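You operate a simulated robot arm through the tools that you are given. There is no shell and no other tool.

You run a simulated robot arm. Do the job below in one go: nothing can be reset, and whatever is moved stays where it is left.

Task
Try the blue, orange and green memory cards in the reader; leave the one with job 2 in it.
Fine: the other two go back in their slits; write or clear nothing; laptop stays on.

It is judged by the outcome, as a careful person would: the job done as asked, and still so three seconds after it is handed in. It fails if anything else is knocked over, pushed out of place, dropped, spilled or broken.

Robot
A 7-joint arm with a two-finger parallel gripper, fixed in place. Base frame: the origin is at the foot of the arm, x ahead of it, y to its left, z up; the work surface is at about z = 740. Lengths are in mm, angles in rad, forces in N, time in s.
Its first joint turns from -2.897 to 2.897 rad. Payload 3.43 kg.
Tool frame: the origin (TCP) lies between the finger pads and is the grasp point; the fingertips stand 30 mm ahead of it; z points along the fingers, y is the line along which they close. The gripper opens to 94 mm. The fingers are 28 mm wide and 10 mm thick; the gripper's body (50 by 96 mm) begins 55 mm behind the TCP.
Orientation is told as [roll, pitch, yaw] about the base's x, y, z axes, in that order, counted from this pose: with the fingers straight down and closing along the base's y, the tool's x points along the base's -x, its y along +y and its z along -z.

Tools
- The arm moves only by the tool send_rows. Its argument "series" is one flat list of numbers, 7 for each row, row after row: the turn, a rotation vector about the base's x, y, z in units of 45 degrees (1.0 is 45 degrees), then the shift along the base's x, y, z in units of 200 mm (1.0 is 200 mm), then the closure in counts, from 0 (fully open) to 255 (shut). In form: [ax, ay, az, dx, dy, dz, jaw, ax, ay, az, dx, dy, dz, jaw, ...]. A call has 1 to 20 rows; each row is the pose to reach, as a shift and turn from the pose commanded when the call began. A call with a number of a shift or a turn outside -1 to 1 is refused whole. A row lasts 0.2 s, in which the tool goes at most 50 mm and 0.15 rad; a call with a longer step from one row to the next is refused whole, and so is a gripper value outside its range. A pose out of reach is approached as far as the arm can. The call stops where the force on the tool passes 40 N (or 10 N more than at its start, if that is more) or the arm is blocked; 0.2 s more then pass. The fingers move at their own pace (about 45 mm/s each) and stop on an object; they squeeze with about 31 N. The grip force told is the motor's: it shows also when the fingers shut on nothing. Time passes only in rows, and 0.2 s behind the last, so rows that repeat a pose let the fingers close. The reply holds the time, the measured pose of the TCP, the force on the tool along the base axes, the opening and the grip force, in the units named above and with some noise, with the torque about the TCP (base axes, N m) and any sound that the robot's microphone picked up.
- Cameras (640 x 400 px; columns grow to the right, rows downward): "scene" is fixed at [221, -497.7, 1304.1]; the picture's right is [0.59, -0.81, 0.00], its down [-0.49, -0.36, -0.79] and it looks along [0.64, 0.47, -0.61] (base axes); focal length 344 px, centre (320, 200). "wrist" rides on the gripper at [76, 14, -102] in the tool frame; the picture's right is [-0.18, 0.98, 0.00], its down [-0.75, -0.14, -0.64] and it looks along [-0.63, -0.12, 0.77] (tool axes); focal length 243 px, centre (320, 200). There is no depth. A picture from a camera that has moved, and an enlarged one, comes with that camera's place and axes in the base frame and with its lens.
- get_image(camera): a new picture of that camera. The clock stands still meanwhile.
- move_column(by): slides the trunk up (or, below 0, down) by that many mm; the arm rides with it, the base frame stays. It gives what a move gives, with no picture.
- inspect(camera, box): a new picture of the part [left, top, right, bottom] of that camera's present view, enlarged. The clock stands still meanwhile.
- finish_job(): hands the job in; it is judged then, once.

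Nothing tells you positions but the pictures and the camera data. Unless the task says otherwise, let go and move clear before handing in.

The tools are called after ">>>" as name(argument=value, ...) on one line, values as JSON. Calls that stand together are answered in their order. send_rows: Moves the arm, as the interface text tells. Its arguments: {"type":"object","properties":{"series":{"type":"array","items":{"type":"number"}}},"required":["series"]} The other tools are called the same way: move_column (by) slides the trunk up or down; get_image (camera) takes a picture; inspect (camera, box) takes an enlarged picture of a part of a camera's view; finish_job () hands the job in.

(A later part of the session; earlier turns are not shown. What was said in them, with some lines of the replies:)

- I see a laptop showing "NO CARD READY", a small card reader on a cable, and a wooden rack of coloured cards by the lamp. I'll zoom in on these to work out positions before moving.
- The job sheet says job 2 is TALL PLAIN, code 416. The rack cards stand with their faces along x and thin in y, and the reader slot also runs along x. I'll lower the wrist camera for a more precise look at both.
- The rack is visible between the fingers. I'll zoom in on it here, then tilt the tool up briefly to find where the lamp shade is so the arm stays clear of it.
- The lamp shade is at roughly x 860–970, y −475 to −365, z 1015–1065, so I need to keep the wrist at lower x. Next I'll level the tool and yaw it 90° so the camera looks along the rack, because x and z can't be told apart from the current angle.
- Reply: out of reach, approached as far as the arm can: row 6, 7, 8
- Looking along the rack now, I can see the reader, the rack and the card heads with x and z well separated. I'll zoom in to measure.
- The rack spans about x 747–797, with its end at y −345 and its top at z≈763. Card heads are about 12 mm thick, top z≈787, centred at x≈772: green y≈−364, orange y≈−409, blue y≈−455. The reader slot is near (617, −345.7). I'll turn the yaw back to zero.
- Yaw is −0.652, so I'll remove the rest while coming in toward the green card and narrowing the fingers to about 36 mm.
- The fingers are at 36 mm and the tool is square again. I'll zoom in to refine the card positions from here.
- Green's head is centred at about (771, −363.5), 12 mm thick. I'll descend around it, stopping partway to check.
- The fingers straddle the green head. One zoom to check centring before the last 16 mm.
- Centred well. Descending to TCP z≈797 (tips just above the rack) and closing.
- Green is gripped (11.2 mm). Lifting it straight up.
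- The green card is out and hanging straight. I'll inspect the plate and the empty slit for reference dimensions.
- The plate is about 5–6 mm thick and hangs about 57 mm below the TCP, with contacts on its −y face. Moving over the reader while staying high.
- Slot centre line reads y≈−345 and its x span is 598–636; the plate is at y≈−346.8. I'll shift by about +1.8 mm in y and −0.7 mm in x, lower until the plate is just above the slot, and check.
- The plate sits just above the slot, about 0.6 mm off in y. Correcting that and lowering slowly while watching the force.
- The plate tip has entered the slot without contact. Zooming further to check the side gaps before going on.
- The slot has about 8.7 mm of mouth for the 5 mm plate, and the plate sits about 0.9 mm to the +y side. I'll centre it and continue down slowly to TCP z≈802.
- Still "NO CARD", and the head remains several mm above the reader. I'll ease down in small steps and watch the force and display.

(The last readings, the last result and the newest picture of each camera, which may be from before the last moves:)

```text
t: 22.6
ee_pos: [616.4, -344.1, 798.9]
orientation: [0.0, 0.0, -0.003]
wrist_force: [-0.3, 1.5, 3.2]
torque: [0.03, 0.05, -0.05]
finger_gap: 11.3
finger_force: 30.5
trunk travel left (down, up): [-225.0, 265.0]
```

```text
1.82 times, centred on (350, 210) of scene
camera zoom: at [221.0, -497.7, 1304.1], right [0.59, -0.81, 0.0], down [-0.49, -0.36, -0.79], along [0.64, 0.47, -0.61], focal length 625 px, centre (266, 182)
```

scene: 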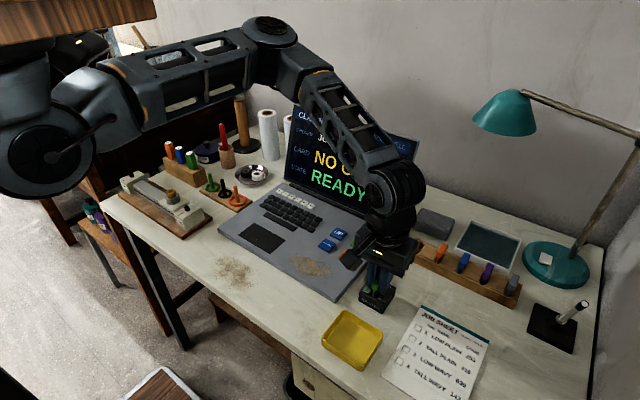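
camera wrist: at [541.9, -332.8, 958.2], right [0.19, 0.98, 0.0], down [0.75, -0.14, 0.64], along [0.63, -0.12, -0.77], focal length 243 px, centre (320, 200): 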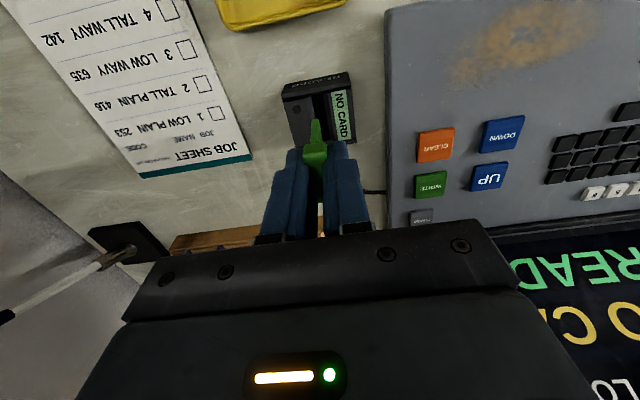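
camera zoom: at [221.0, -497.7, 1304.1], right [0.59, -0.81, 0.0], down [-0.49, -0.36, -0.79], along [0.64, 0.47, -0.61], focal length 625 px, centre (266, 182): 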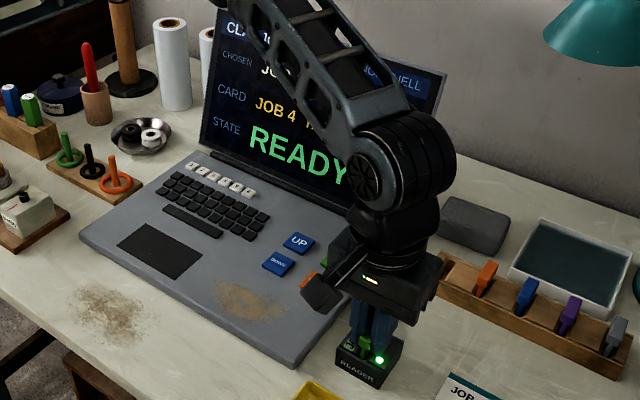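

The LED lit and the screen shows a job for the green card. Reading it closely.

>>> inspect(camera="scene", box=[285, 100, 375, 210])

>>> inspect(camera="scene", box=[350, 260, 410, 310])

```text
3.64 times, centred on (330, 155) of scene
camera zoom: at [221.0, -497.7, 1304.1], right [0.59, -0.81, 0.0], down [-0.49, -0.36, -0.79], along [0.64, 0.47, -0.61], focal length 1249 px, centre (284, 364)
```

zoom: 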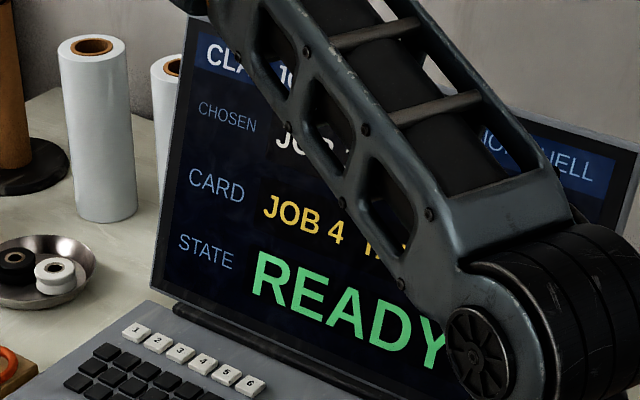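

```text
8.00 times, centred on (380, 285) of scene
camera zoom: at [221.0, -497.7, 1304.1], right [0.59, -0.81, 0.0], down [-0.49, -0.36, -0.79], along [0.64, 0.47, -0.61], focal length 2748 px, centre (-160, -480)
```

zoom: 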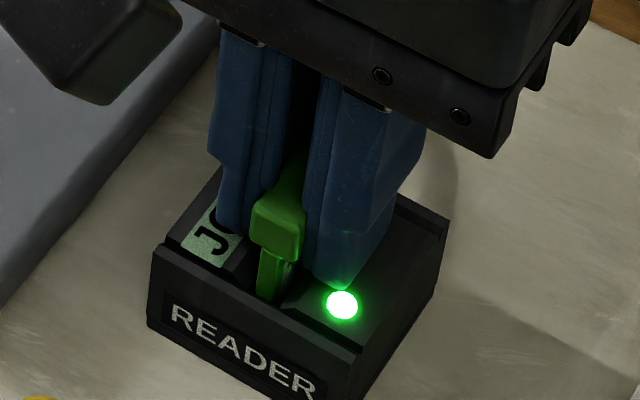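

Green holds JOB 4, so it goes back. Lifting it out and retracing the path to above its slit.

>>> send_rows(series=[0, 0, 0, 0, 0, 0.05, 255, 0, 0, 0, 0, 0, 0.12, 255, 0, 0, 0, 0, 0, 0.2, 255, 0, 0, 0, 0, 0, 0.285, 255, 0, 0, 0, 0, 0, 0.285, 255])

>>> send_rows(series=[0, 0, 0, 0.15, -0.02, 0, 255, 0, 0, 0, 0.35, -0.045, 0, 255, 0, 0, 0, 0.55, -0.07, 0, 255, 0, 0, 0, 0.72, -0.0965, 0, 255, 0, 0, 0, 0.777, -0.0965, 0, 255, 0, 0, 0, 0.777, -0.0965, 0, 255, 0, 0, 0, 0.777, -0.0965, -0.1, 255, 0, 0, 0, 0.777, -0.0965, -0.13, 255, 0, 0, 0, 0.777, -0.0965, -0.13, 255])

>>> inspect(camera="wrist", box=[260, 70, 380, 170])

>>> inspect(camera="scene", box=[270, 100, 430, 200])

```text
t: 23.8
ee_pos: [616.0, -344.2, 857.6]
orientation: [0.0, -0.001, -0.001]
wrist_force: [-0.6, -0.3, 0.1]
torque: [0.04, -0.03, -0.01]
finger_gap: 11.3
finger_force: 31.2
trunk travel left (down, up): [-225.0, 265.0]
```

```text
t: 25.8
ee_pos: [773.1, -363.8, 831.8]
orientation: [0.001, -0.001, 0.0]
wrist_force: [0.0, 0.3, -0.1]
torque: [0.02, 0.0, 0.0]
finger_gap: 11.2
finger_force: 31.1
trunk travel left (down, up): [-225.0, 265.0]
```

```text
4.00 times, centred on (320, 120) of wrist
camera zoom: at [696.5, -349.9, 933.9], right [0.19, 0.98, 0.0], down [0.75, -0.14, 0.64], along [0.63, -0.12, -0.77], focal length 970 px, centre (320, 520)
```

zoom: 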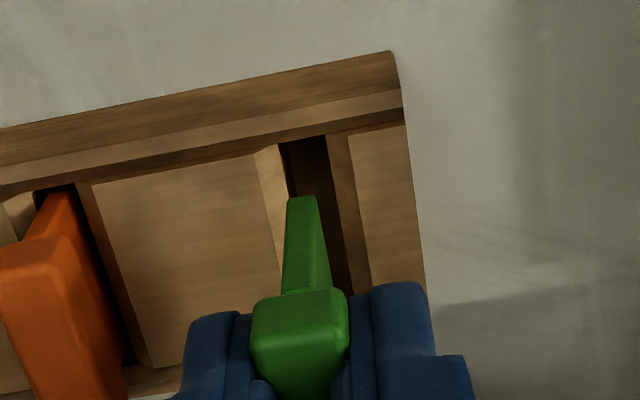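

```text
4.00 times, centred on (350, 150) of scene
camera zoom: at [221.0, -497.7, 1304.1], right [0.59, -0.81, 0.0], down [-0.49, -0.36, -0.79], along [0.64, 0.47, -0.61], focal length 1374 px, centre (200, 400)
```

zoom: 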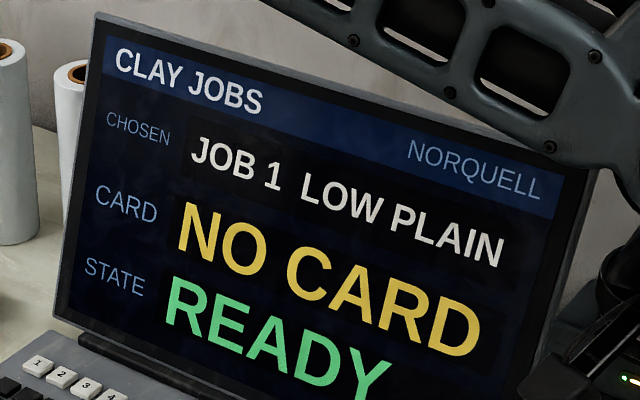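

The slit lines up with the plate, matching the grasp pose to within a millimetre. Lowering green back in.

>>> send_rows(series=[0, 0, 0, -0.003, -0.002, -0.02, 255, 0, 0, 0, -0.003, -0.002, -0.05, 255, 0, 0, 0, -0.003, -0.002, -0.08, 255, 0, 0, 0, -0.003, -0.002, -0.11, 255, 0, 0, 0, -0.003, -0.002, -0.14, 255, 0, 0, 0, -0.003, -0.002, -0.17, 255, 0, 0, 0, -0.003, -0.002, -0.17, 255])

>>> get_image(camera="wrist")

```text
t: 27.4
ee_pos: [770.4, -363.6, 798.0]
orientation: [0.0, -0.001, -0.002]
wrist_force: [-0.7, 2.1, 3.5]
torque: [0.06, 0.02, 0.05]
finger_gap: 11.0
finger_force: 30.8
trunk travel left (down, up): [-225.0, 265.0]
```

```text
taken
camera wrist: at [695.0, -351.1, 899.2], right [0.19, 0.98, 0.0], down [0.75, -0.14, 0.64], along [0.63, -0.12, -0.77], focal length 243 px, centre (320, 200)
```

wrist: 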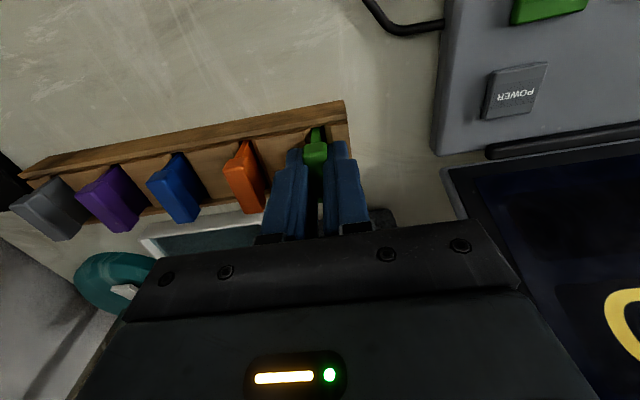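

Green is seated (light 3.5 N contact). Opening to 36 mm and lifting clear.

>>> send_rows(series=[0, 0, 0, 0, 0, 0, 157, 0, 0, 0, 0, 0, 0, 157, 0, 0, 0, 0, 0, 0, 157, 0, 0, 0, 0, 0, 0.05, 157, 0, 0, 0, 0, 0, 0.2, 157, 0, 0, 0, 0, 0, 0.4, 157, 0, 0, 0, 0, 0, 0.4, 157])

>>> get_image(camera="wrist")

>>> inspect(camera="scene", box=[380, 170, 540, 300])

```text
t: 29.0
ee_pos: [771.0, -364.8, 875.1]
orientation: [0.0, 0.001, -0.001]
wrist_force: [0.5, 0.6, 0.5]
torque: [0.03, 0.0, 0.0]
finger_gap: 36.3
finger_force: 0.2
trunk travel left (down, up): [-225.0, 265.0]
```

```text
taken
camera wrist: at [695.5, -351.1, 978.2], right [0.19, 0.98, 0.0], down [0.75, -0.14, 0.64], along [0.63, -0.12, -0.77], focal length 243 px, centre (320, 200)
```

wrist: 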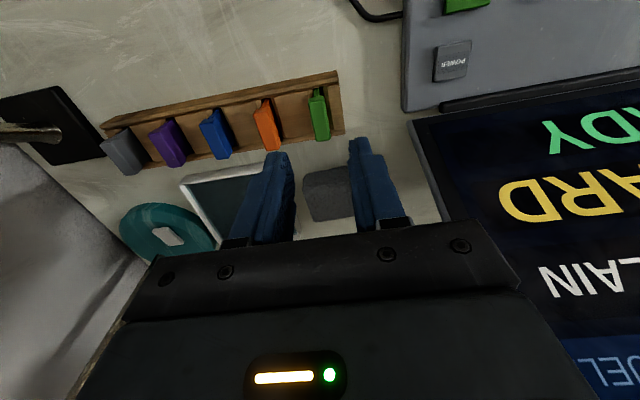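

```text
3.08 times, centred on (460, 235) of scene
camera zoom: at [221.0, -497.7, 1304.1], right [0.59, -0.81, 0.0], down [-0.49, -0.36, -0.79], along [0.64, 0.47, -0.61], focal length 1057 px, centre (-111, 92)
```

zoom: 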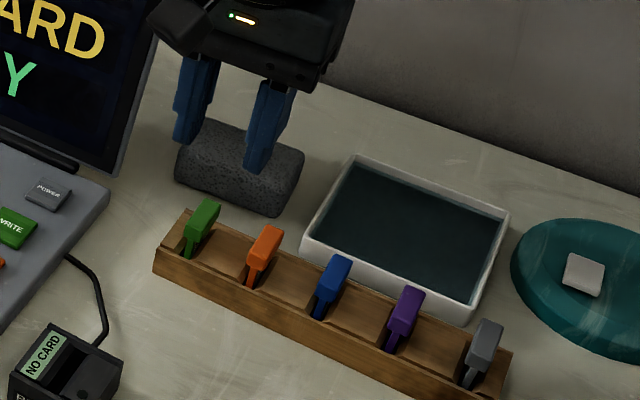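

Green is back in place as before. Next is orange, one 45 mm pitch further along −y.

>>> send_rows(series=[0, 0, 0, 0.001, -0.11, 0, 157, 0, 0, 0, 0.001, -0.221, -0.05, 157, 0, 0, 0, 0.001, -0.221, -0.2, 157, 0, 0, 0, 0.001, -0.221, -0.3, 157, 0, 0, 0, 0.001, -0.221, -0.3, 157, 0, 0, 0, 0.001, -0.221, -0.3, 157])

>>> inspect(camera="wrist", box=[260, 100, 380, 200])

>>> inspect(camera="scene", box=[380, 80, 580, 300])

```text
t: 30.4
ee_pos: [770.2, -409.6, 815.8]
orientation: [0.0, 0.001, -0.003]
wrist_force: [-0.7, -0.3, -0.6]
torque: [-0.02, 0.01, -0.02]
finger_gap: 36.4
finger_force: 0.1
trunk travel left (down, up): [-225.0, 265.0]
```

```text
4.00 times, centred on (320, 150) of wrist
camera zoom: at [695.1, -395.1, 918.4], right [0.19, 0.98, 0.0], down [0.75, -0.14, 0.64], along [0.63, -0.12, -0.77], focal length 970 px, centre (320, 400)
```

zoom: 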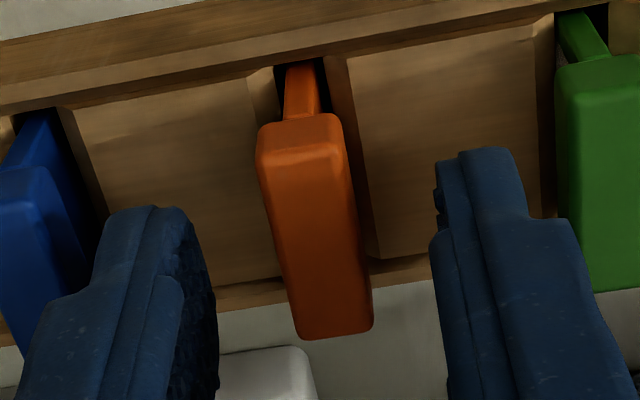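

```text
1.82 times, centred on (480, 190) of scene
camera zoom: at [221.0, -497.7, 1304.1], right [0.59, -0.81, 0.0], down [-0.49, -0.36, -0.79], along [0.64, 0.47, -0.61], focal length 625 px, centre (29, 218)
```

zoom: 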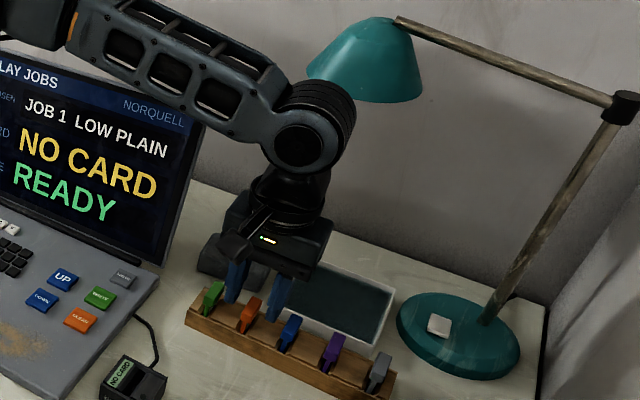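

Orange is about 1 mm to −y of centre; adjusting, descending and gripping.

>>> send_rows(series=[0, 0, 0, 0.002, -0.005, -0.03, 157, 0, 0, 0, 0.002, -0.005, -0.065, 157, 0, 0, 0, 0.002, -0.005, -0.095, 157, 0, 0, 0, 0.002, -0.005, -0.095, 157, 0, 0, 0, 0.002, -0.005, -0.095, 200, 0, 0, 0, 0.002, -0.005, -0.095, 255, 0, 0, 0, 0.002, -0.005, -0.095, 255, 0, 0, 0, 0.002, -0.005, -0.095, 255])

>>> get_image(camera="wrist")

```text
t: 32.2
ee_pos: [772.5, -409.7, 797.6]
orientation: [0.0, -0.001, -0.002]
wrist_force: [-0.2, -0.2, 0.2]
torque: [-0.01, 0.0, 0.03]
finger_gap: 11.3
finger_force: 30.7
trunk travel left (down, up): [-225.0, 265.0]
```

```text
taken
camera wrist: at [696.3, -396.2, 899.4], right [0.19, 0.98, 0.0], down [0.75, -0.14, 0.64], along [0.63, -0.12, -0.77], focal length 243 px, centre (320, 200)
```

wrist: 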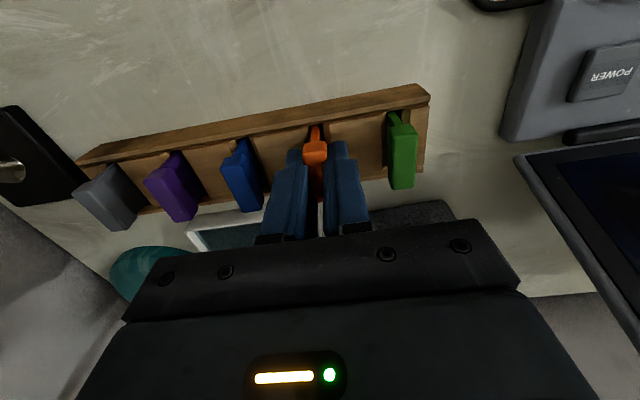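

Orange is gripped. Lifting and carrying it to above the reader.

>>> send_rows(series=[0, 0, 0, 0, 0, 0.05, 255, 0, 0, 0, 0, 0, 0.1, 255, 0, 0, 0, 0, 0, 0.2, 255, 0, 0, 0, 0, 0, 0.3, 255, 0, 0, 0, 0, 0, 0.3, 255, 0, 0, 0, -0.15, 0.06, 0.3, 255, 0, 0, 0, -0.35, 0.14, 0.3, 255, 0, 0, 0, -0.55, 0.23, 0.3, 255, 0, 0, 0, -0.72, 0.31, 0.3, 255, 0, 0, 0, -0.776, 0.325, 0.3, 255, 0, 0, 0, -0.776, 0.325, 0.3, 255, 0, 0, 0, -0.776, 0.325, 0.22, 255, 0, 0, 0, -0.776, 0.325, 0.18, 255, 0, 0, 0, -0.776, 0.325, 0.18, 255, 0, 0, 0, -0.776, 0.325, 0.18, 255])

>>> inspect(camera="wrist", box=[260, 70, 380, 170])

>>> get_image(camera="scene")

```text
t: 35.4
ee_pos: [615.4, -346.0, 832.4]
orientation: [0.0, 0.0, -0.002]
wrist_force: [0.3, -0.5, 0.2]
torque: [0.01, -0.01, 0.01]
finger_gap: 11.2
finger_force: 31.3
trunk travel left (down, up): [-225.0, 265.0]
```

```text
4.00 times, centred on (320, 120) of wrist
camera zoom: at [540.1, -332.0, 935.6], right [0.19, 0.98, 0.0], down [0.75, -0.14, 0.64], along [0.63, -0.12, -0.77], focal length 970 px, centre (320, 520)
```

zoom: 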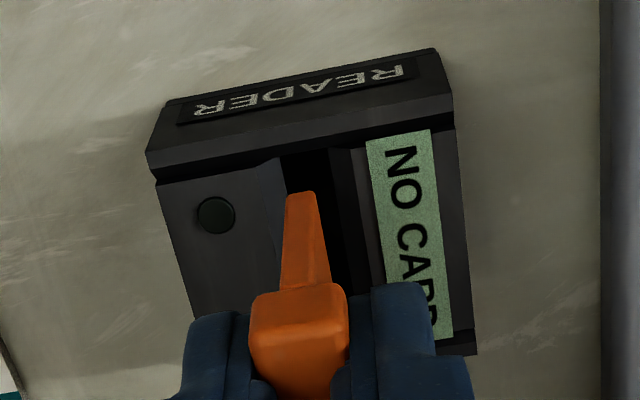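

```text
taken
```

scene: 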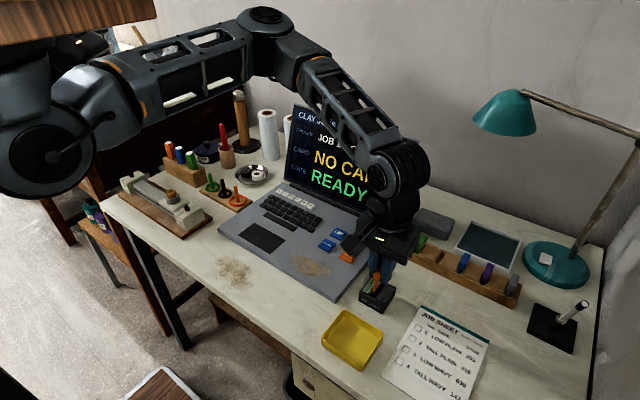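

About 1 mm short in y; correcting and lowering the tip into the slot mouth.

>>> send_rows(series=[0, 0, 0, 0.001, 0.005, 0, 255, 0, 0, 0, 0.001, 0.005, -0.025, 255, 0, 0, 0, 0.001, 0.005, -0.05, 255, 0, 0, 0, 0.001, 0.005, -0.075, 255, 0, 0, 0, 0.001, 0.005, -0.09, 255, 0, 0, 0, 0.001, 0.005, -0.09, 255])

>>> inspect(camera="wrist", box=[310, 105, 350, 145])

```text
t: 36.8
ee_pos: [616.7, -344.5, 814.1]
orientation: [0.002, 0.0, -0.002]
wrist_force: [-0.8, -0.1, -1.4]
torque: [0.04, 0.02, 0.02]
finger_gap: 11.3
finger_force: 31.2
trunk travel left (down, up): [-225.0, 265.0]
```

```text
10.00 times, centred on (330, 125) of wrist
camera zoom: at [540.8, -330.8, 917.1], right [0.19, 0.98, 0.0], down [0.75, -0.14, 0.64], along [0.63, -0.12, -0.77], focal length 2426 px, centre (220, 950)
```

zoom: 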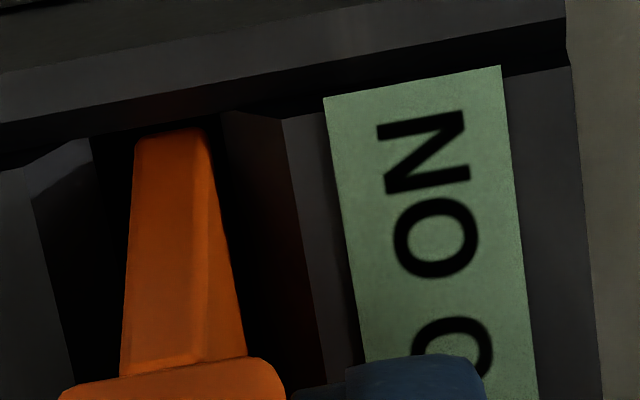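

Nearly centred. Pushing down to the reading depth.

>>> send_rows(series=[0, 0, 0, 0, -0.0015, -0.02, 255, 0, 0, 0, 0, -0.0015, -0.04, 255, 0, 0, 0, 0, -0.0015, -0.06, 255, 0, 0, 0, 0, -0.0015, -0.075, 255, 0, 0, 0, 0, -0.0015, -0.081, 255, 0, 0, 0, 0, -0.0015, -0.081, 255])

>>> inspect(camera="wrist", box=[260, 90, 380, 190])

>>> inspect(camera="scene", box=[285, 100, 375, 210])

```text
t: 38.2
ee_pos: [615.6, -343.3, 800.0]
orientation: [0.0, -0.001, -0.002]
wrist_force: [0.3, -0.6, -0.3]
torque: [0.01, 0.03, 0.01]
finger_gap: 11.2
finger_force: 31.1
trunk travel left (down, up): [-225.0, 265.0]
```

```text
4.00 times, centred on (320, 140) of wrist
camera zoom: at [540.9, -330.6, 901.6], right [0.19, 0.98, 0.0], down [0.75, -0.14, 0.64], along [0.63, -0.12, -0.77], focal length 970 px, centre (320, 440)
```

zoom: 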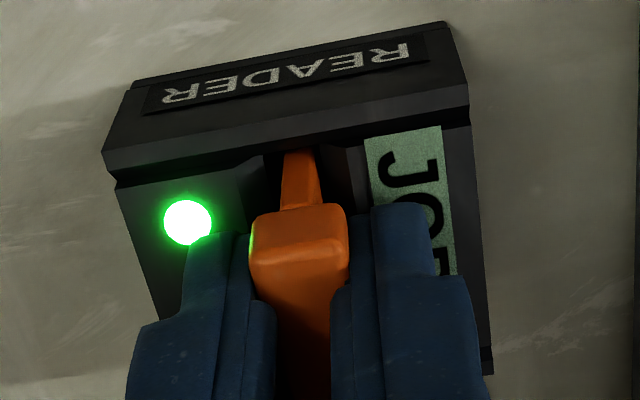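

```text
3.64 times, centred on (330, 155) of scene
camera zoom: at [221.0, -497.7, 1304.1], right [0.59, -0.81, 0.0], down [-0.49, -0.36, -0.79], along [0.64, 0.47, -0.61], focal length 1249 px, centre (284, 364)
```

zoom: 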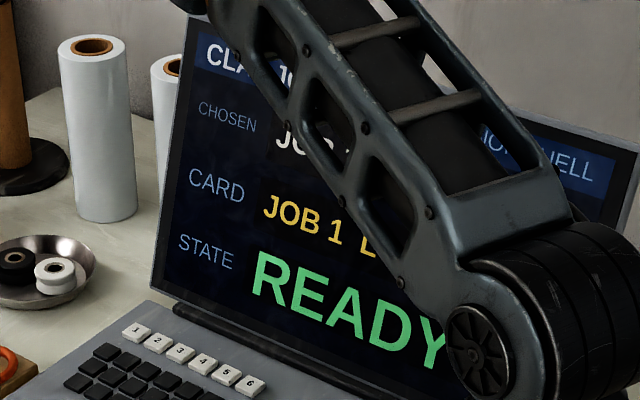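

Orange holds JOB 1, so it goes back as well. Retracing to its slit.

>>> send_rows(series=[0, 0, 0, 0, 0, 0.05, 255, 0, 0, 0, 0, 0, 0.12, 255, 0, 0, 0, 0, 0, 0.2, 255, 0, 0, 0, 0, 0, 0.29, 255, 0, 0, 0, 0, 0, 0.29, 255, 0, 0, 0, 0.15, -0.06, 0.29, 255, 0, 0, 0, 0.35, -0.14, 0.29, 255, 0, 0, 0, 0.55, -0.23, 0.29, 255, 0, 0, 0, 0.72, -0.31, 0.29, 255, 0, 0, 0, 0.777, -0.328, 0.29, 255, 0, 0, 0, 0.777, -0.328, 0.29, 255, 0, 0, 0, 0.777, -0.328, 0.22, 255, 0, 0, 0, 0.777, -0.328, 0.17, 255, 0, 0, 0, 0.777, -0.328, 0.17, 255, 0, 0, 0, 0.777, -0.328, 0.17, 255])

>>> inspect(camera="wrist", box=[260, 70, 380, 170])

```text
t: 41.4
ee_pos: [770.9, -409.8, 833.3]
orientation: [0.002, -0.001, 0.0]
wrist_force: [-0.2, 0.6, -0.6]
torque: [0.01, -0.02, 0.02]
finger_gap: 10.8
finger_force: 31.4
trunk travel left (down, up): [-225.0, 265.0]
```

```text
4.00 times, centred on (320, 120) of wrist
camera zoom: at [695.4, -396.0, 934.5], right [0.19, 0.98, 0.0], down [0.75, -0.14, 0.64], along [0.63, -0.12, -0.77], focal length 970 px, centre (320, 520)
```

zoom: 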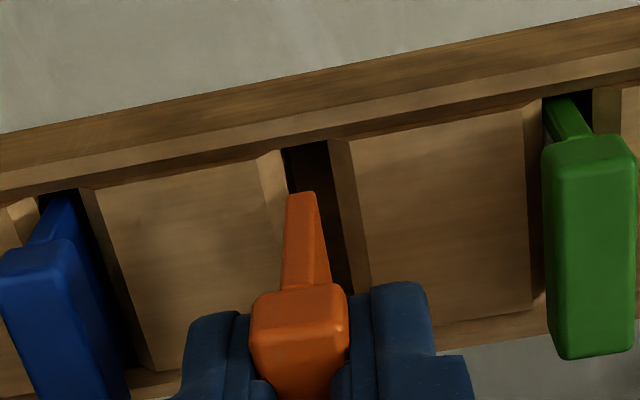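

Aligned to within a millimetre; lowering orange into its slit and releasing.

>>> send_rows(series=[0, 0, 0, 0.003, 0, -0.02, 255, 0, 0, 0, 0.003, 0, -0.05, 255, 0, 0, 0, 0.003, 0, -0.08, 255, 0, 0, 0, 0.003, 0, -0.11, 255, 0, 0, 0, 0.003, 0, -0.14, 255, 0, 0, 0, 0.003, 0, -0.172, 255, 0, 0, 0, 0.003, 0, -0.172, 255])

>>> get_image(camera="wrist")

```text
t: 43.0
ee_pos: [771.8, -410.0, 800.2]
orientation: [0.0, 0.0, -0.002]
wrist_force: [-1.3, -0.2, 0.7]
torque: [-0.02, -0.02, -0.02]
finger_gap: 11.1
finger_force: 30.8
trunk travel left (down, up): [-225.0, 265.0]
```

```text
taken
camera wrist: at [696.7, -395.4, 901.6], right [0.19, 0.98, 0.0], down [0.75, -0.14, 0.64], along [0.63, -0.12, -0.77], focal length 243 px, centre (320, 200)
```

wrist: 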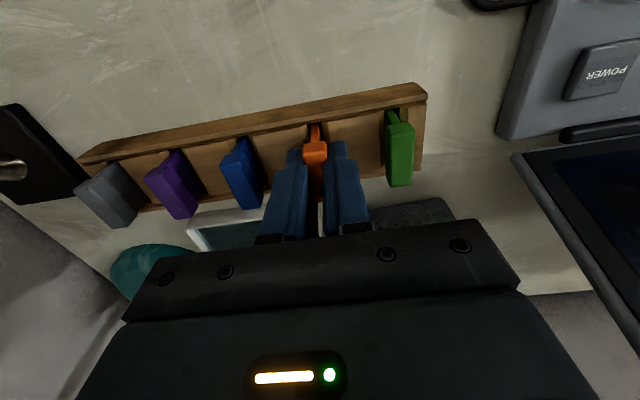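

It's still about 2 mm above seated. Lowering the rest, then opening and lifting off.

>>> send_rows(series=[0, 0, 0, 0, 0, -0.006, 255, 0, 0, 0, 0, 0, -0.011, 255, 0, 0, 0, 0, 0, -0.011, 255])

>>> send_rows(series=[0, 0, 0, 0, 0, 0, 157, 0, 0, 0, 0, 0, 0, 157, 0, 0, 0, 0, 0, 0, 157, 0, 0, 0, 0, 0, 0.05, 157, 0, 0, 0, 0, 0, 0.2, 157, 0, 0, 0, 0, 0, 0.3, 157, 0, 0, 0, 0, 0, 0.3, 157])

>>> get_image(camera="wrist")

>>> inspect(camera="scene", box=[380, 170, 540, 300])

```text
t: 43.8
ee_pos: [772.5, -409.3, 797.1]
orientation: [0.0, -0.001, -0.003]
wrist_force: [0.0, 0.6, 0.6]
torque: [0.01, 0.02, -0.04]
finger_gap: 11.1
finger_force: 31.3
trunk travel left (down, up): [-225.0, 265.0]
```

```text
t: 45.4
ee_pos: [771.4, -409.1, 856.0]
orientation: [0.0, 0.001, -0.001]
wrist_force: [-0.4, 0.3, -0.6]
torque: [-0.03, 0.01, -0.01]
finger_gap: 36.1
finger_force: 0.1
trunk travel left (down, up): [-225.0, 265.0]
```

```text
taken
camera wrist: at [696.6, -395.8, 958.9], right [0.19, 0.98, 0.0], down [0.75, -0.14, 0.64], along [0.63, -0.12, -0.77], focal length 243 px, centre (320, 200)
```

wrist: 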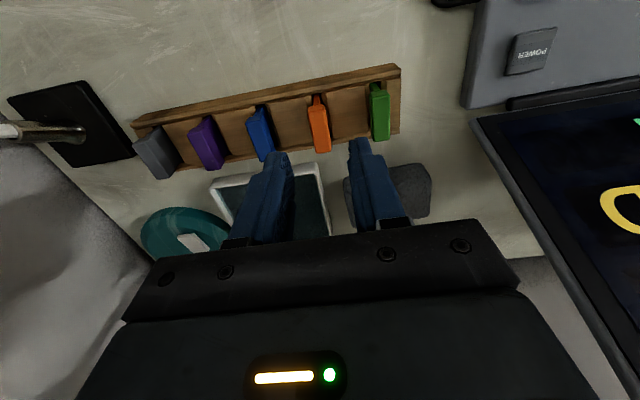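

```text
3.08 times, centred on (460, 235) of scene
camera zoom: at [221.0, -497.7, 1304.1], right [0.59, -0.81, 0.0], down [-0.49, -0.36, -0.79], along [0.64, 0.47, -0.61], focal length 1057 px, centre (-111, 92)
```

zoom: 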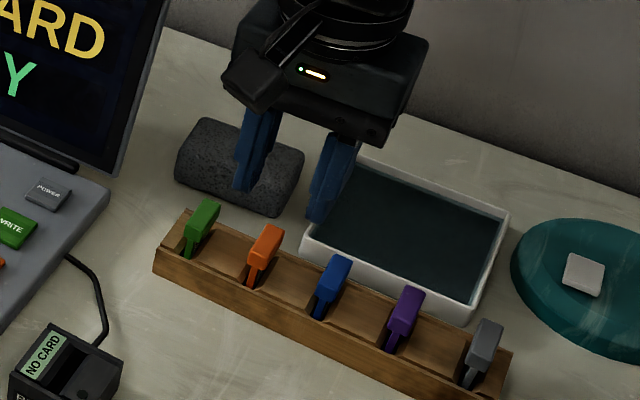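

Orange is seated properly. Moving one pitch along to blue.

>>> send_rows(series=[0, 0, 0, -0.002, -0.113, 0, 157, 0, 0, 0, -0.002, -0.226, 0, 157, 0, 0, 0, -0.002, -0.226, -0.1, 157, 0, 0, 0, -0.002, -0.226, -0.2, 157, 0, 0, 0, -0.002, -0.226, -0.2, 157, 0, 0, 0, -0.002, -0.226, -0.2, 157])

>>> inspect(camera="wrist", box=[260, 100, 380, 200])

>>> get_image(camera="scene")

```text
t: 46.8
ee_pos: [772.2, -455.5, 817.9]
orientation: [0.0, 0.0, -0.002]
wrist_force: [-0.3, -0.3, 0.0]
torque: [0.02, -0.02, -0.03]
finger_gap: 36.2
finger_force: 0.0
trunk travel left (down, up): [-225.0, 265.0]
```

```text
4.00 times, centred on (320, 150) of wrist
camera zoom: at [696.4, -441.6, 919.7], right [0.19, 0.98, 0.0], down [0.75, -0.14, 0.64], along [0.63, -0.12, -0.77], focal length 970 px, centre (320, 400)
```

zoom: 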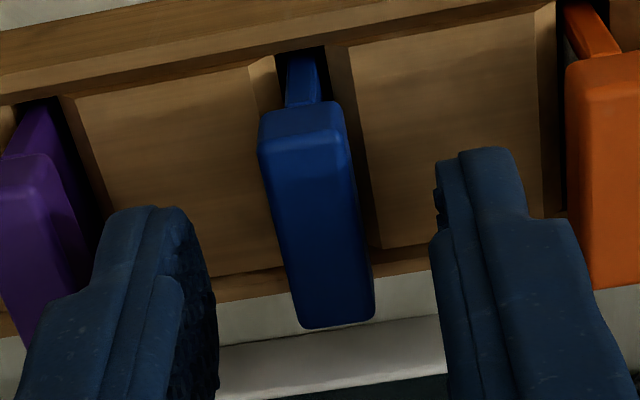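

```text
taken
```

scene: 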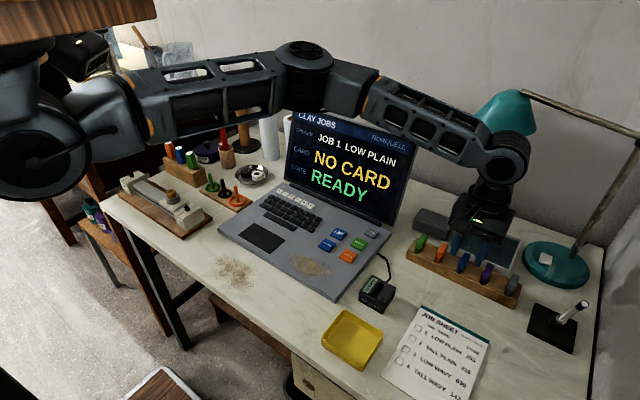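

Blue is centred within about half a millimetre. Descending and gripping.

>>> send_rows(series=[0, 0, 0, 0, -0.0025, -0.03, 157, 0, 0, 0, 0, -0.0025, -0.065, 157, 0, 0, 0, 0, -0.0025, -0.101, 157, 0, 0, 0, 0, -0.0025, -0.101, 157, 0, 0, 0, 0, -0.0025, -0.101, 200, 0, 0, 0, 0, -0.0025, -0.101, 255, 0, 0, 0, 0, -0.0025, -0.101, 255, 0, 0, 0, 0, -0.0025, -0.101, 255])

>>> get_image(camera="wrist")

```text
t: 48.6
ee_pos: [771.8, -455.5, 797.2]
orientation: [0.0, -0.001, -0.001]
wrist_force: [-1.0, 0.3, -0.5]
torque: [-0.01, 0.02, -0.03]
finger_gap: 11.1
finger_force: 31.2
trunk travel left (down, up): [-225.0, 265.0]
```

```text
taken
camera wrist: at [696.5, -441.3, 899.2], right [0.19, 0.98, 0.0], down [0.75, -0.14, 0.64], along [0.63, -0.12, -0.77], focal length 243 px, centre (320, 200)
```

wrist: 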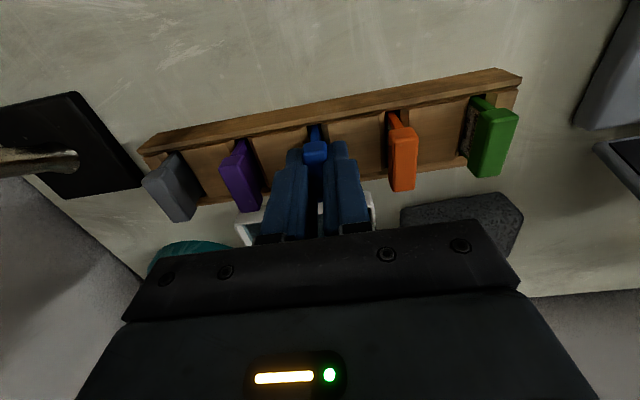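

Blue is gripped. Lifting and carrying to above the reader.

>>> send_rows(series=[0, 0, 0, 0, 0, 0.05, 255, 0, 0, 0, 0, 0, 0.1, 255, 0, 0, 0, 0, 0, 0.2, 255, 0, 0, 0, 0, 0, 0.3, 255, 0, 0, 0, 0, 0, 0.3, 255, 0, 0, 0, -0.12, 0.085, 0.3, 255, 0, 0, 0, -0.29, 0.205, 0.3, 255, 0, 0, 0, -0.46, 0.325, 0.3, 255, 0, 0, 0, -0.63, 0.445, 0.3, 255, 0, 0, 0, -0.74, 0.53, 0.3, 255, 0, 0, 0, -0.7785, 0.552, 0.3, 255, 0, 0, 0, -0.7785, 0.552, 0.3, 255, 0, 0, 0, -0.7785, 0.552, 0.22, 255, 0, 0, 0, -0.7785, 0.552, 0.18, 255, 0, 0, 0, -0.7785, 0.552, 0.18, 255, 0, 0, 0, -0.7785, 0.552, 0.18, 255])

>>> inspect(camera="wrist", box=[260, 70, 380, 170])

```text
t: 52.0
ee_pos: [615.5, -345.8, 831.2]
orientation: [0.0, 0.0, -0.001]
wrist_force: [-0.4, -0.5, -0.7]
torque: [-0.01, -0.01, -0.01]
finger_gap: 11.3
finger_force: 30.5
trunk travel left (down, up): [-225.0, 265.0]
```

```text
4.00 times, centred on (320, 120) of wrist
camera zoom: at [540.1, -331.4, 933.5], right [0.19, 0.98, 0.0], down [0.75, -0.14, 0.64], along [0.63, -0.12, -0.77], focal length 970 px, centre (320, 520)
```

zoom: 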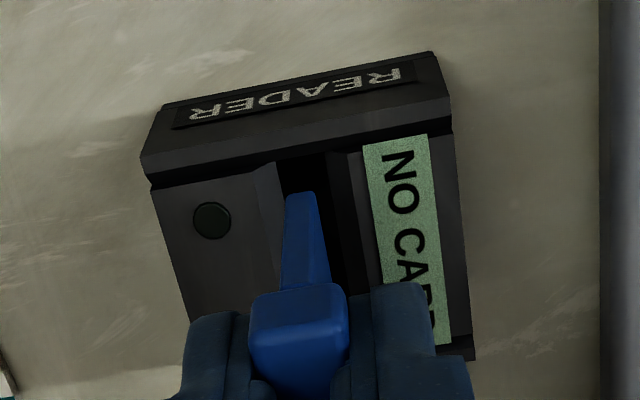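

Very close; nudging about 0.5 mm in x and y and lowering into the mouth.

>>> send_rows(series=[0, 0, 0, 0.003, 0.003, 0, 255, 0, 0, 0, 0.003, 0.003, -0.025, 255, 0, 0, 0, 0.003, 0.003, -0.05, 255, 0, 0, 0, 0.003, 0.003, -0.08, 255, 0, 0, 0, 0.003, 0.003, -0.08, 255])

>>> inspect(camera="wrist", box=[310, 105, 350, 145])

```text
t: 53.2
ee_pos: [616.8, -344.4, 816.7]
orientation: [0.002, -0.001, -0.001]
wrist_force: [-0.5, -0.4, 0.3]
torque: [-0.03, 0.0, -0.03]
finger_gap: 11.2
finger_force: 31.1
trunk travel left (down, up): [-225.0, 265.0]
```

```text
10.00 times, centred on (330, 125) of wrist
camera zoom: at [541.1, -330.8, 918.5], right [0.19, 0.98, 0.0], down [0.75, -0.14, 0.64], along [0.63, -0.12, -0.77], focal length 2426 px, centre (220, 950)
```

zoom: 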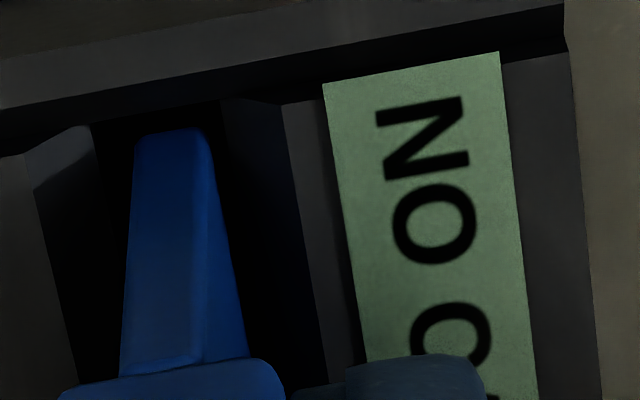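

Centred in the mouth. Pressing down to the reading depth.

>>> send_rows(series=[0, 0, 0, 0, -0.001, -0.02, 255, 0, 0, 0, 0, -0.001, -0.04, 255, 0, 0, 0, 0, -0.001, -0.06, 255, 0, 0, 0, 0, -0.001, -0.08, 255, 0, 0, 0, 0, -0.001, -0.0875, 255, 0, 0, 0, 0, -0.001, -0.0875, 255])

>>> inspect(camera="wrist", box=[260, 90, 380, 190])

>>> inspect(camera="scene", box=[285, 100, 375, 210])

```text
t: 54.6
ee_pos: [616.5, -344.6, 800.1]
orientation: [0.001, 0.0, -0.001]
wrist_force: [-0.7, 0.3, -0.4]
torque: [0.0, 0.01, 0.0]
finger_gap: 11.3
finger_force: 30.9
trunk travel left (down, up): [-225.0, 265.0]
```

```text
4.00 times, centred on (320, 140) of wrist
camera zoom: at [541.5, -330.8, 902.1], right [0.19, 0.98, 0.0], down [0.75, -0.14, 0.64], along [0.63, -0.12, -0.77], focal length 970 px, centre (320, 440)
```

zoom: 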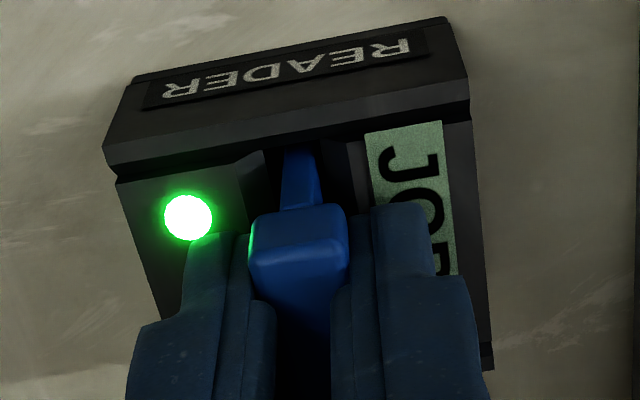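

```text
3.64 times, centred on (330, 155) of scene
camera zoom: at [221.0, -497.7, 1304.1], right [0.59, -0.81, 0.0], down [-0.49, -0.36, -0.79], along [0.64, 0.47, -0.61], focal length 1249 px, centre (284, 364)
```

zoom: 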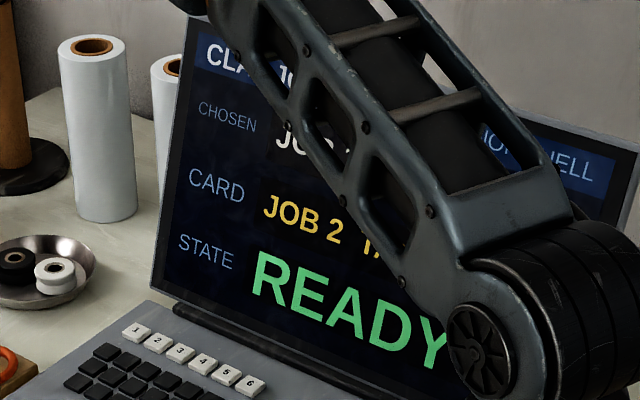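

Blue holds JOB 2, so it stays. I'll seat it the last millimetre or so, open the fingers and back off.

>>> send_rows(series=[0, 0, 0, 0, 0, -0.004, 255, 0, 0, 0, 0, 0, -0.007, 255, 0, 0, 0, 0, 0, -0.007, 255])

>>> send_rows(series=[0, 0, 0, 0, 0, 0, 175, 0, 0, 0, 0, 0, 0, 165, 0, 0, 0, 0, 0, 0, 165, 0, 0, 0, 0, 0, 0, 165])

>>> inspect(camera="wrist", box=[260, 90, 380, 190])

```text
t: 55.4
ee_pos: [617.7, -344.6, 799.4]
orientation: [0.001, 0.0, 0.0]
wrist_force: [2.0, 0.3, 7.0]
torque: [0.06, 0.07, 0.05]
finger_gap: 11.2
finger_force: 31.3
trunk travel left (down, up): [-225.0, 265.0]
```

```text
t: 56.4
ee_pos: [615.7, -345.6, 798.1]
orientation: [-0.001, 0.001, -0.003]
wrist_force: [0.6, -8.1, 12.4]
torque: [-0.02, 0.08, 0.05]
finger_gap: 28.3
finger_force: 0.1
trunk travel left (down, up): [-225.0, 265.0]
```

```text
4.00 times, centred on (320, 140) of wrist
camera zoom: at [541.1, -330.7, 901.1], right [0.19, 0.98, 0.0], down [0.75, -0.14, 0.64], along [0.63, -0.12, -0.77], focal length 970 px, centre (320, 440)
```

zoom: 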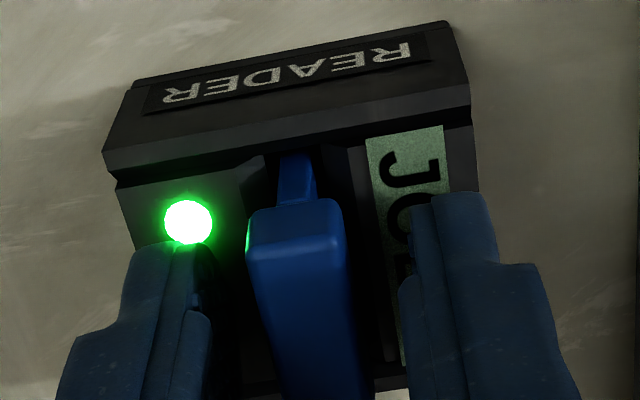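

There's slight finger contact with the reader top, so I'm lifting straight up now.

>>> send_rows(series=[0, 0, 0, 0, 0, 0.01, 165, 0, 0, 0, 0, 0, 0.04, 165, 0, 0, 0, 0, 0, 0.12, 165, 0, 0, 0, 0, 0, 0.25, 165, 0, 0, 0, 0, 0, 0.45, 165, 0, 0, 0, 0, 0, 0.45, 165])

>>> get_image(camera="wrist")

>>> inspect(camera="scene", box=[330, 240, 430, 320])

```text
t: 57.8
ee_pos: [617.3, -345.3, 890.1]
orientation: [0.0, 0.001, 0.0]
wrist_force: [1.0, -0.3, -0.4]
torque: [-0.02, -0.01, 0.01]
finger_gap: 33.3
finger_force: 0.2
trunk travel left (down, up): [-225.0, 265.0]
```

```text
taken
camera wrist: at [541.6, -331.1, 992.4], right [0.19, 0.98, 0.0], down [0.75, -0.14, 0.64], along [0.63, -0.12, -0.77], focal length 243 px, centre (320, 200)
```

wrist: 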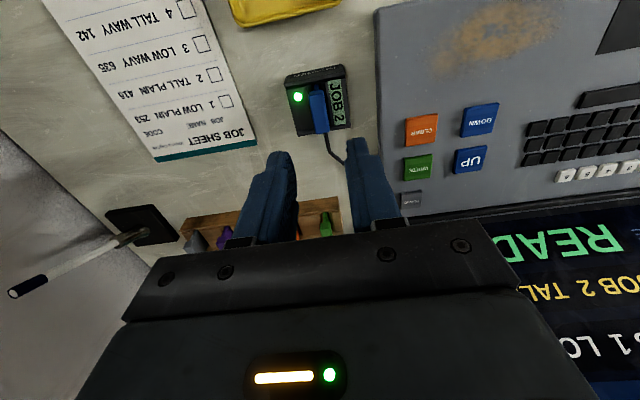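

```text
5.00 times, centred on (380, 280) of scene
camera zoom: at [221.0, -497.7, 1304.1], right [0.59, -0.81, 0.0], down [-0.49, -0.36, -0.79], along [0.64, 0.47, -0.61], focal length 1718 px, centre (20, -200)
```

zoom: 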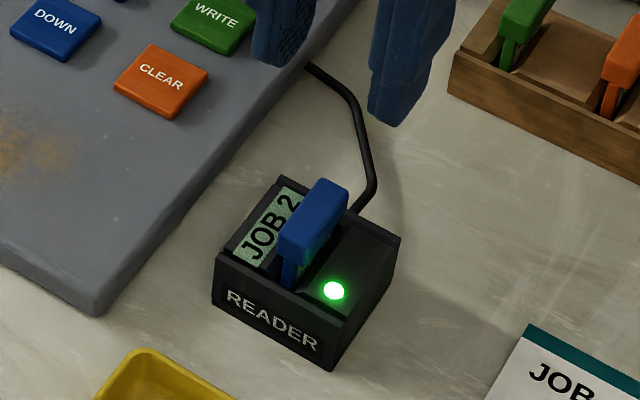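

The reader shows "JOB 2" with the blue card seated and the LED lit. I'll retreat further up and let a few seconds pass before a final check.

>>> send_rows(series=[0, 0, 0, 0, -0.05, 0.2, 165, 0, 0, 0, 0, -0.1, 0.4, 165, 0, 0, 0, 0, -0.1, 0.6, 165, 0, 0, 0, 0, -0.1, 0.75, 165, 0, 0, 0, 0, -0.1, 0.75, 165, 0, 0, 0, 0, -0.1, 0.75, 165, 0, 0, 0, 0, -0.1, 0.75, 165, 0, 0, 0, 0, -0.1, 0.75, 165, 0, 0, 0, 0, -0.1, 0.75, 165, 0, 0, 0, 0, -0.1, 0.75, 165, 0, 0, 0, 0, -0.1, 0.75, 165, 0, 0, 0, 0, -0.1, 0.75, 165])

>>> get_image(camera="scene")

>>> inspect(camera="scene", box=[270, 95, 430, 215])

>>> inspect(camera="scene", box=[340, 200, 540, 320])

```text
t: 60.4
ee_pos: [615.2, -364.5, 1039.3]
orientation: [0.0, 0.001, -0.001]
wrist_force: [-0.1, -0.6, -0.8]
torque: [0.02, 0.02, 0.0]
finger_gap: 33.0
finger_force: 0.1
trunk travel left (down, up): [-225.0, 265.0]
```

```text
taken
```

scene: 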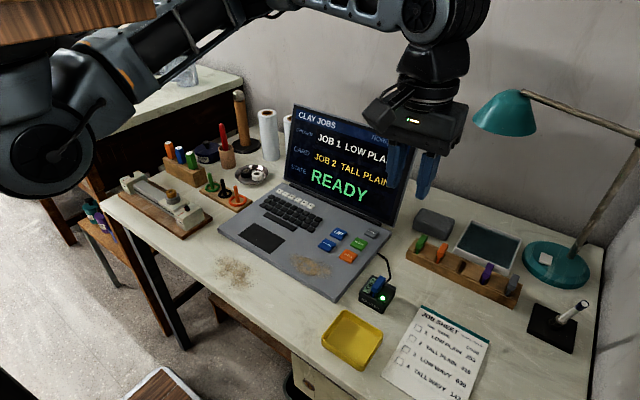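

```text
3.33 times, centred on (350, 155) of scene
camera zoom: at [221.0, -497.7, 1304.1], right [0.59, -0.81, 0.0], down [-0.49, -0.36, -0.79], along [0.64, 0.47, -0.61], focal length 1145 px, centre (220, 350)
```

zoom: 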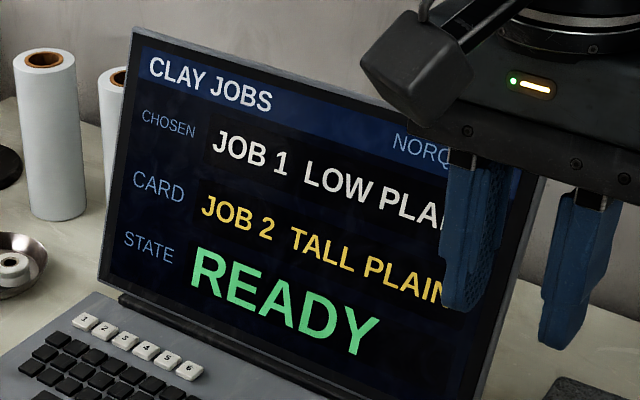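

```text
3.20 times, centred on (440, 260) of scene
camera zoom: at [221.0, -497.7, 1304.1], right [0.59, -0.81, 0.0], down [-0.49, -0.36, -0.79], along [0.64, 0.47, -0.61], focal length 1099 px, centre (-64, 8)
```

zoom: 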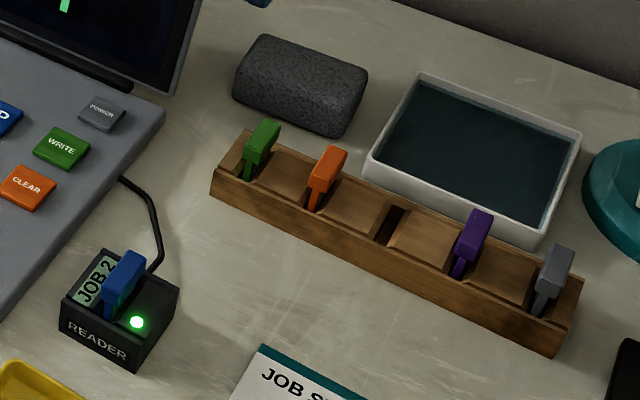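

The laptop is on and shows card "JOB 2 TALL PLAIN", READY. Blue is in the reader, green and orange are back in their own slits, and nothing else has moved, so I'm handing in.

>>> finish_job()

```text
The job is handed in.
```

The blue card is the one with job 2 on it, and it's now in the reader. The laptop is on and shows "JOB 2 TALL PLAIN" and "READY".

| Card | What it holds | Where it is now |
|---|---|---|
| Blue | Job 2 | In the reader |
| Green | Job 4 | Back in its own slit |
| Orange | Job 1 | Back in its own slit |

I didn't press any keys or buttons, so nothing was written or cleared. While seating and letting go of the blue card, the gripper pressed lightly on the top of the reader. The reader didn't move and still reads the card, and nothing else on the bench looked disturbed in the last pictures.
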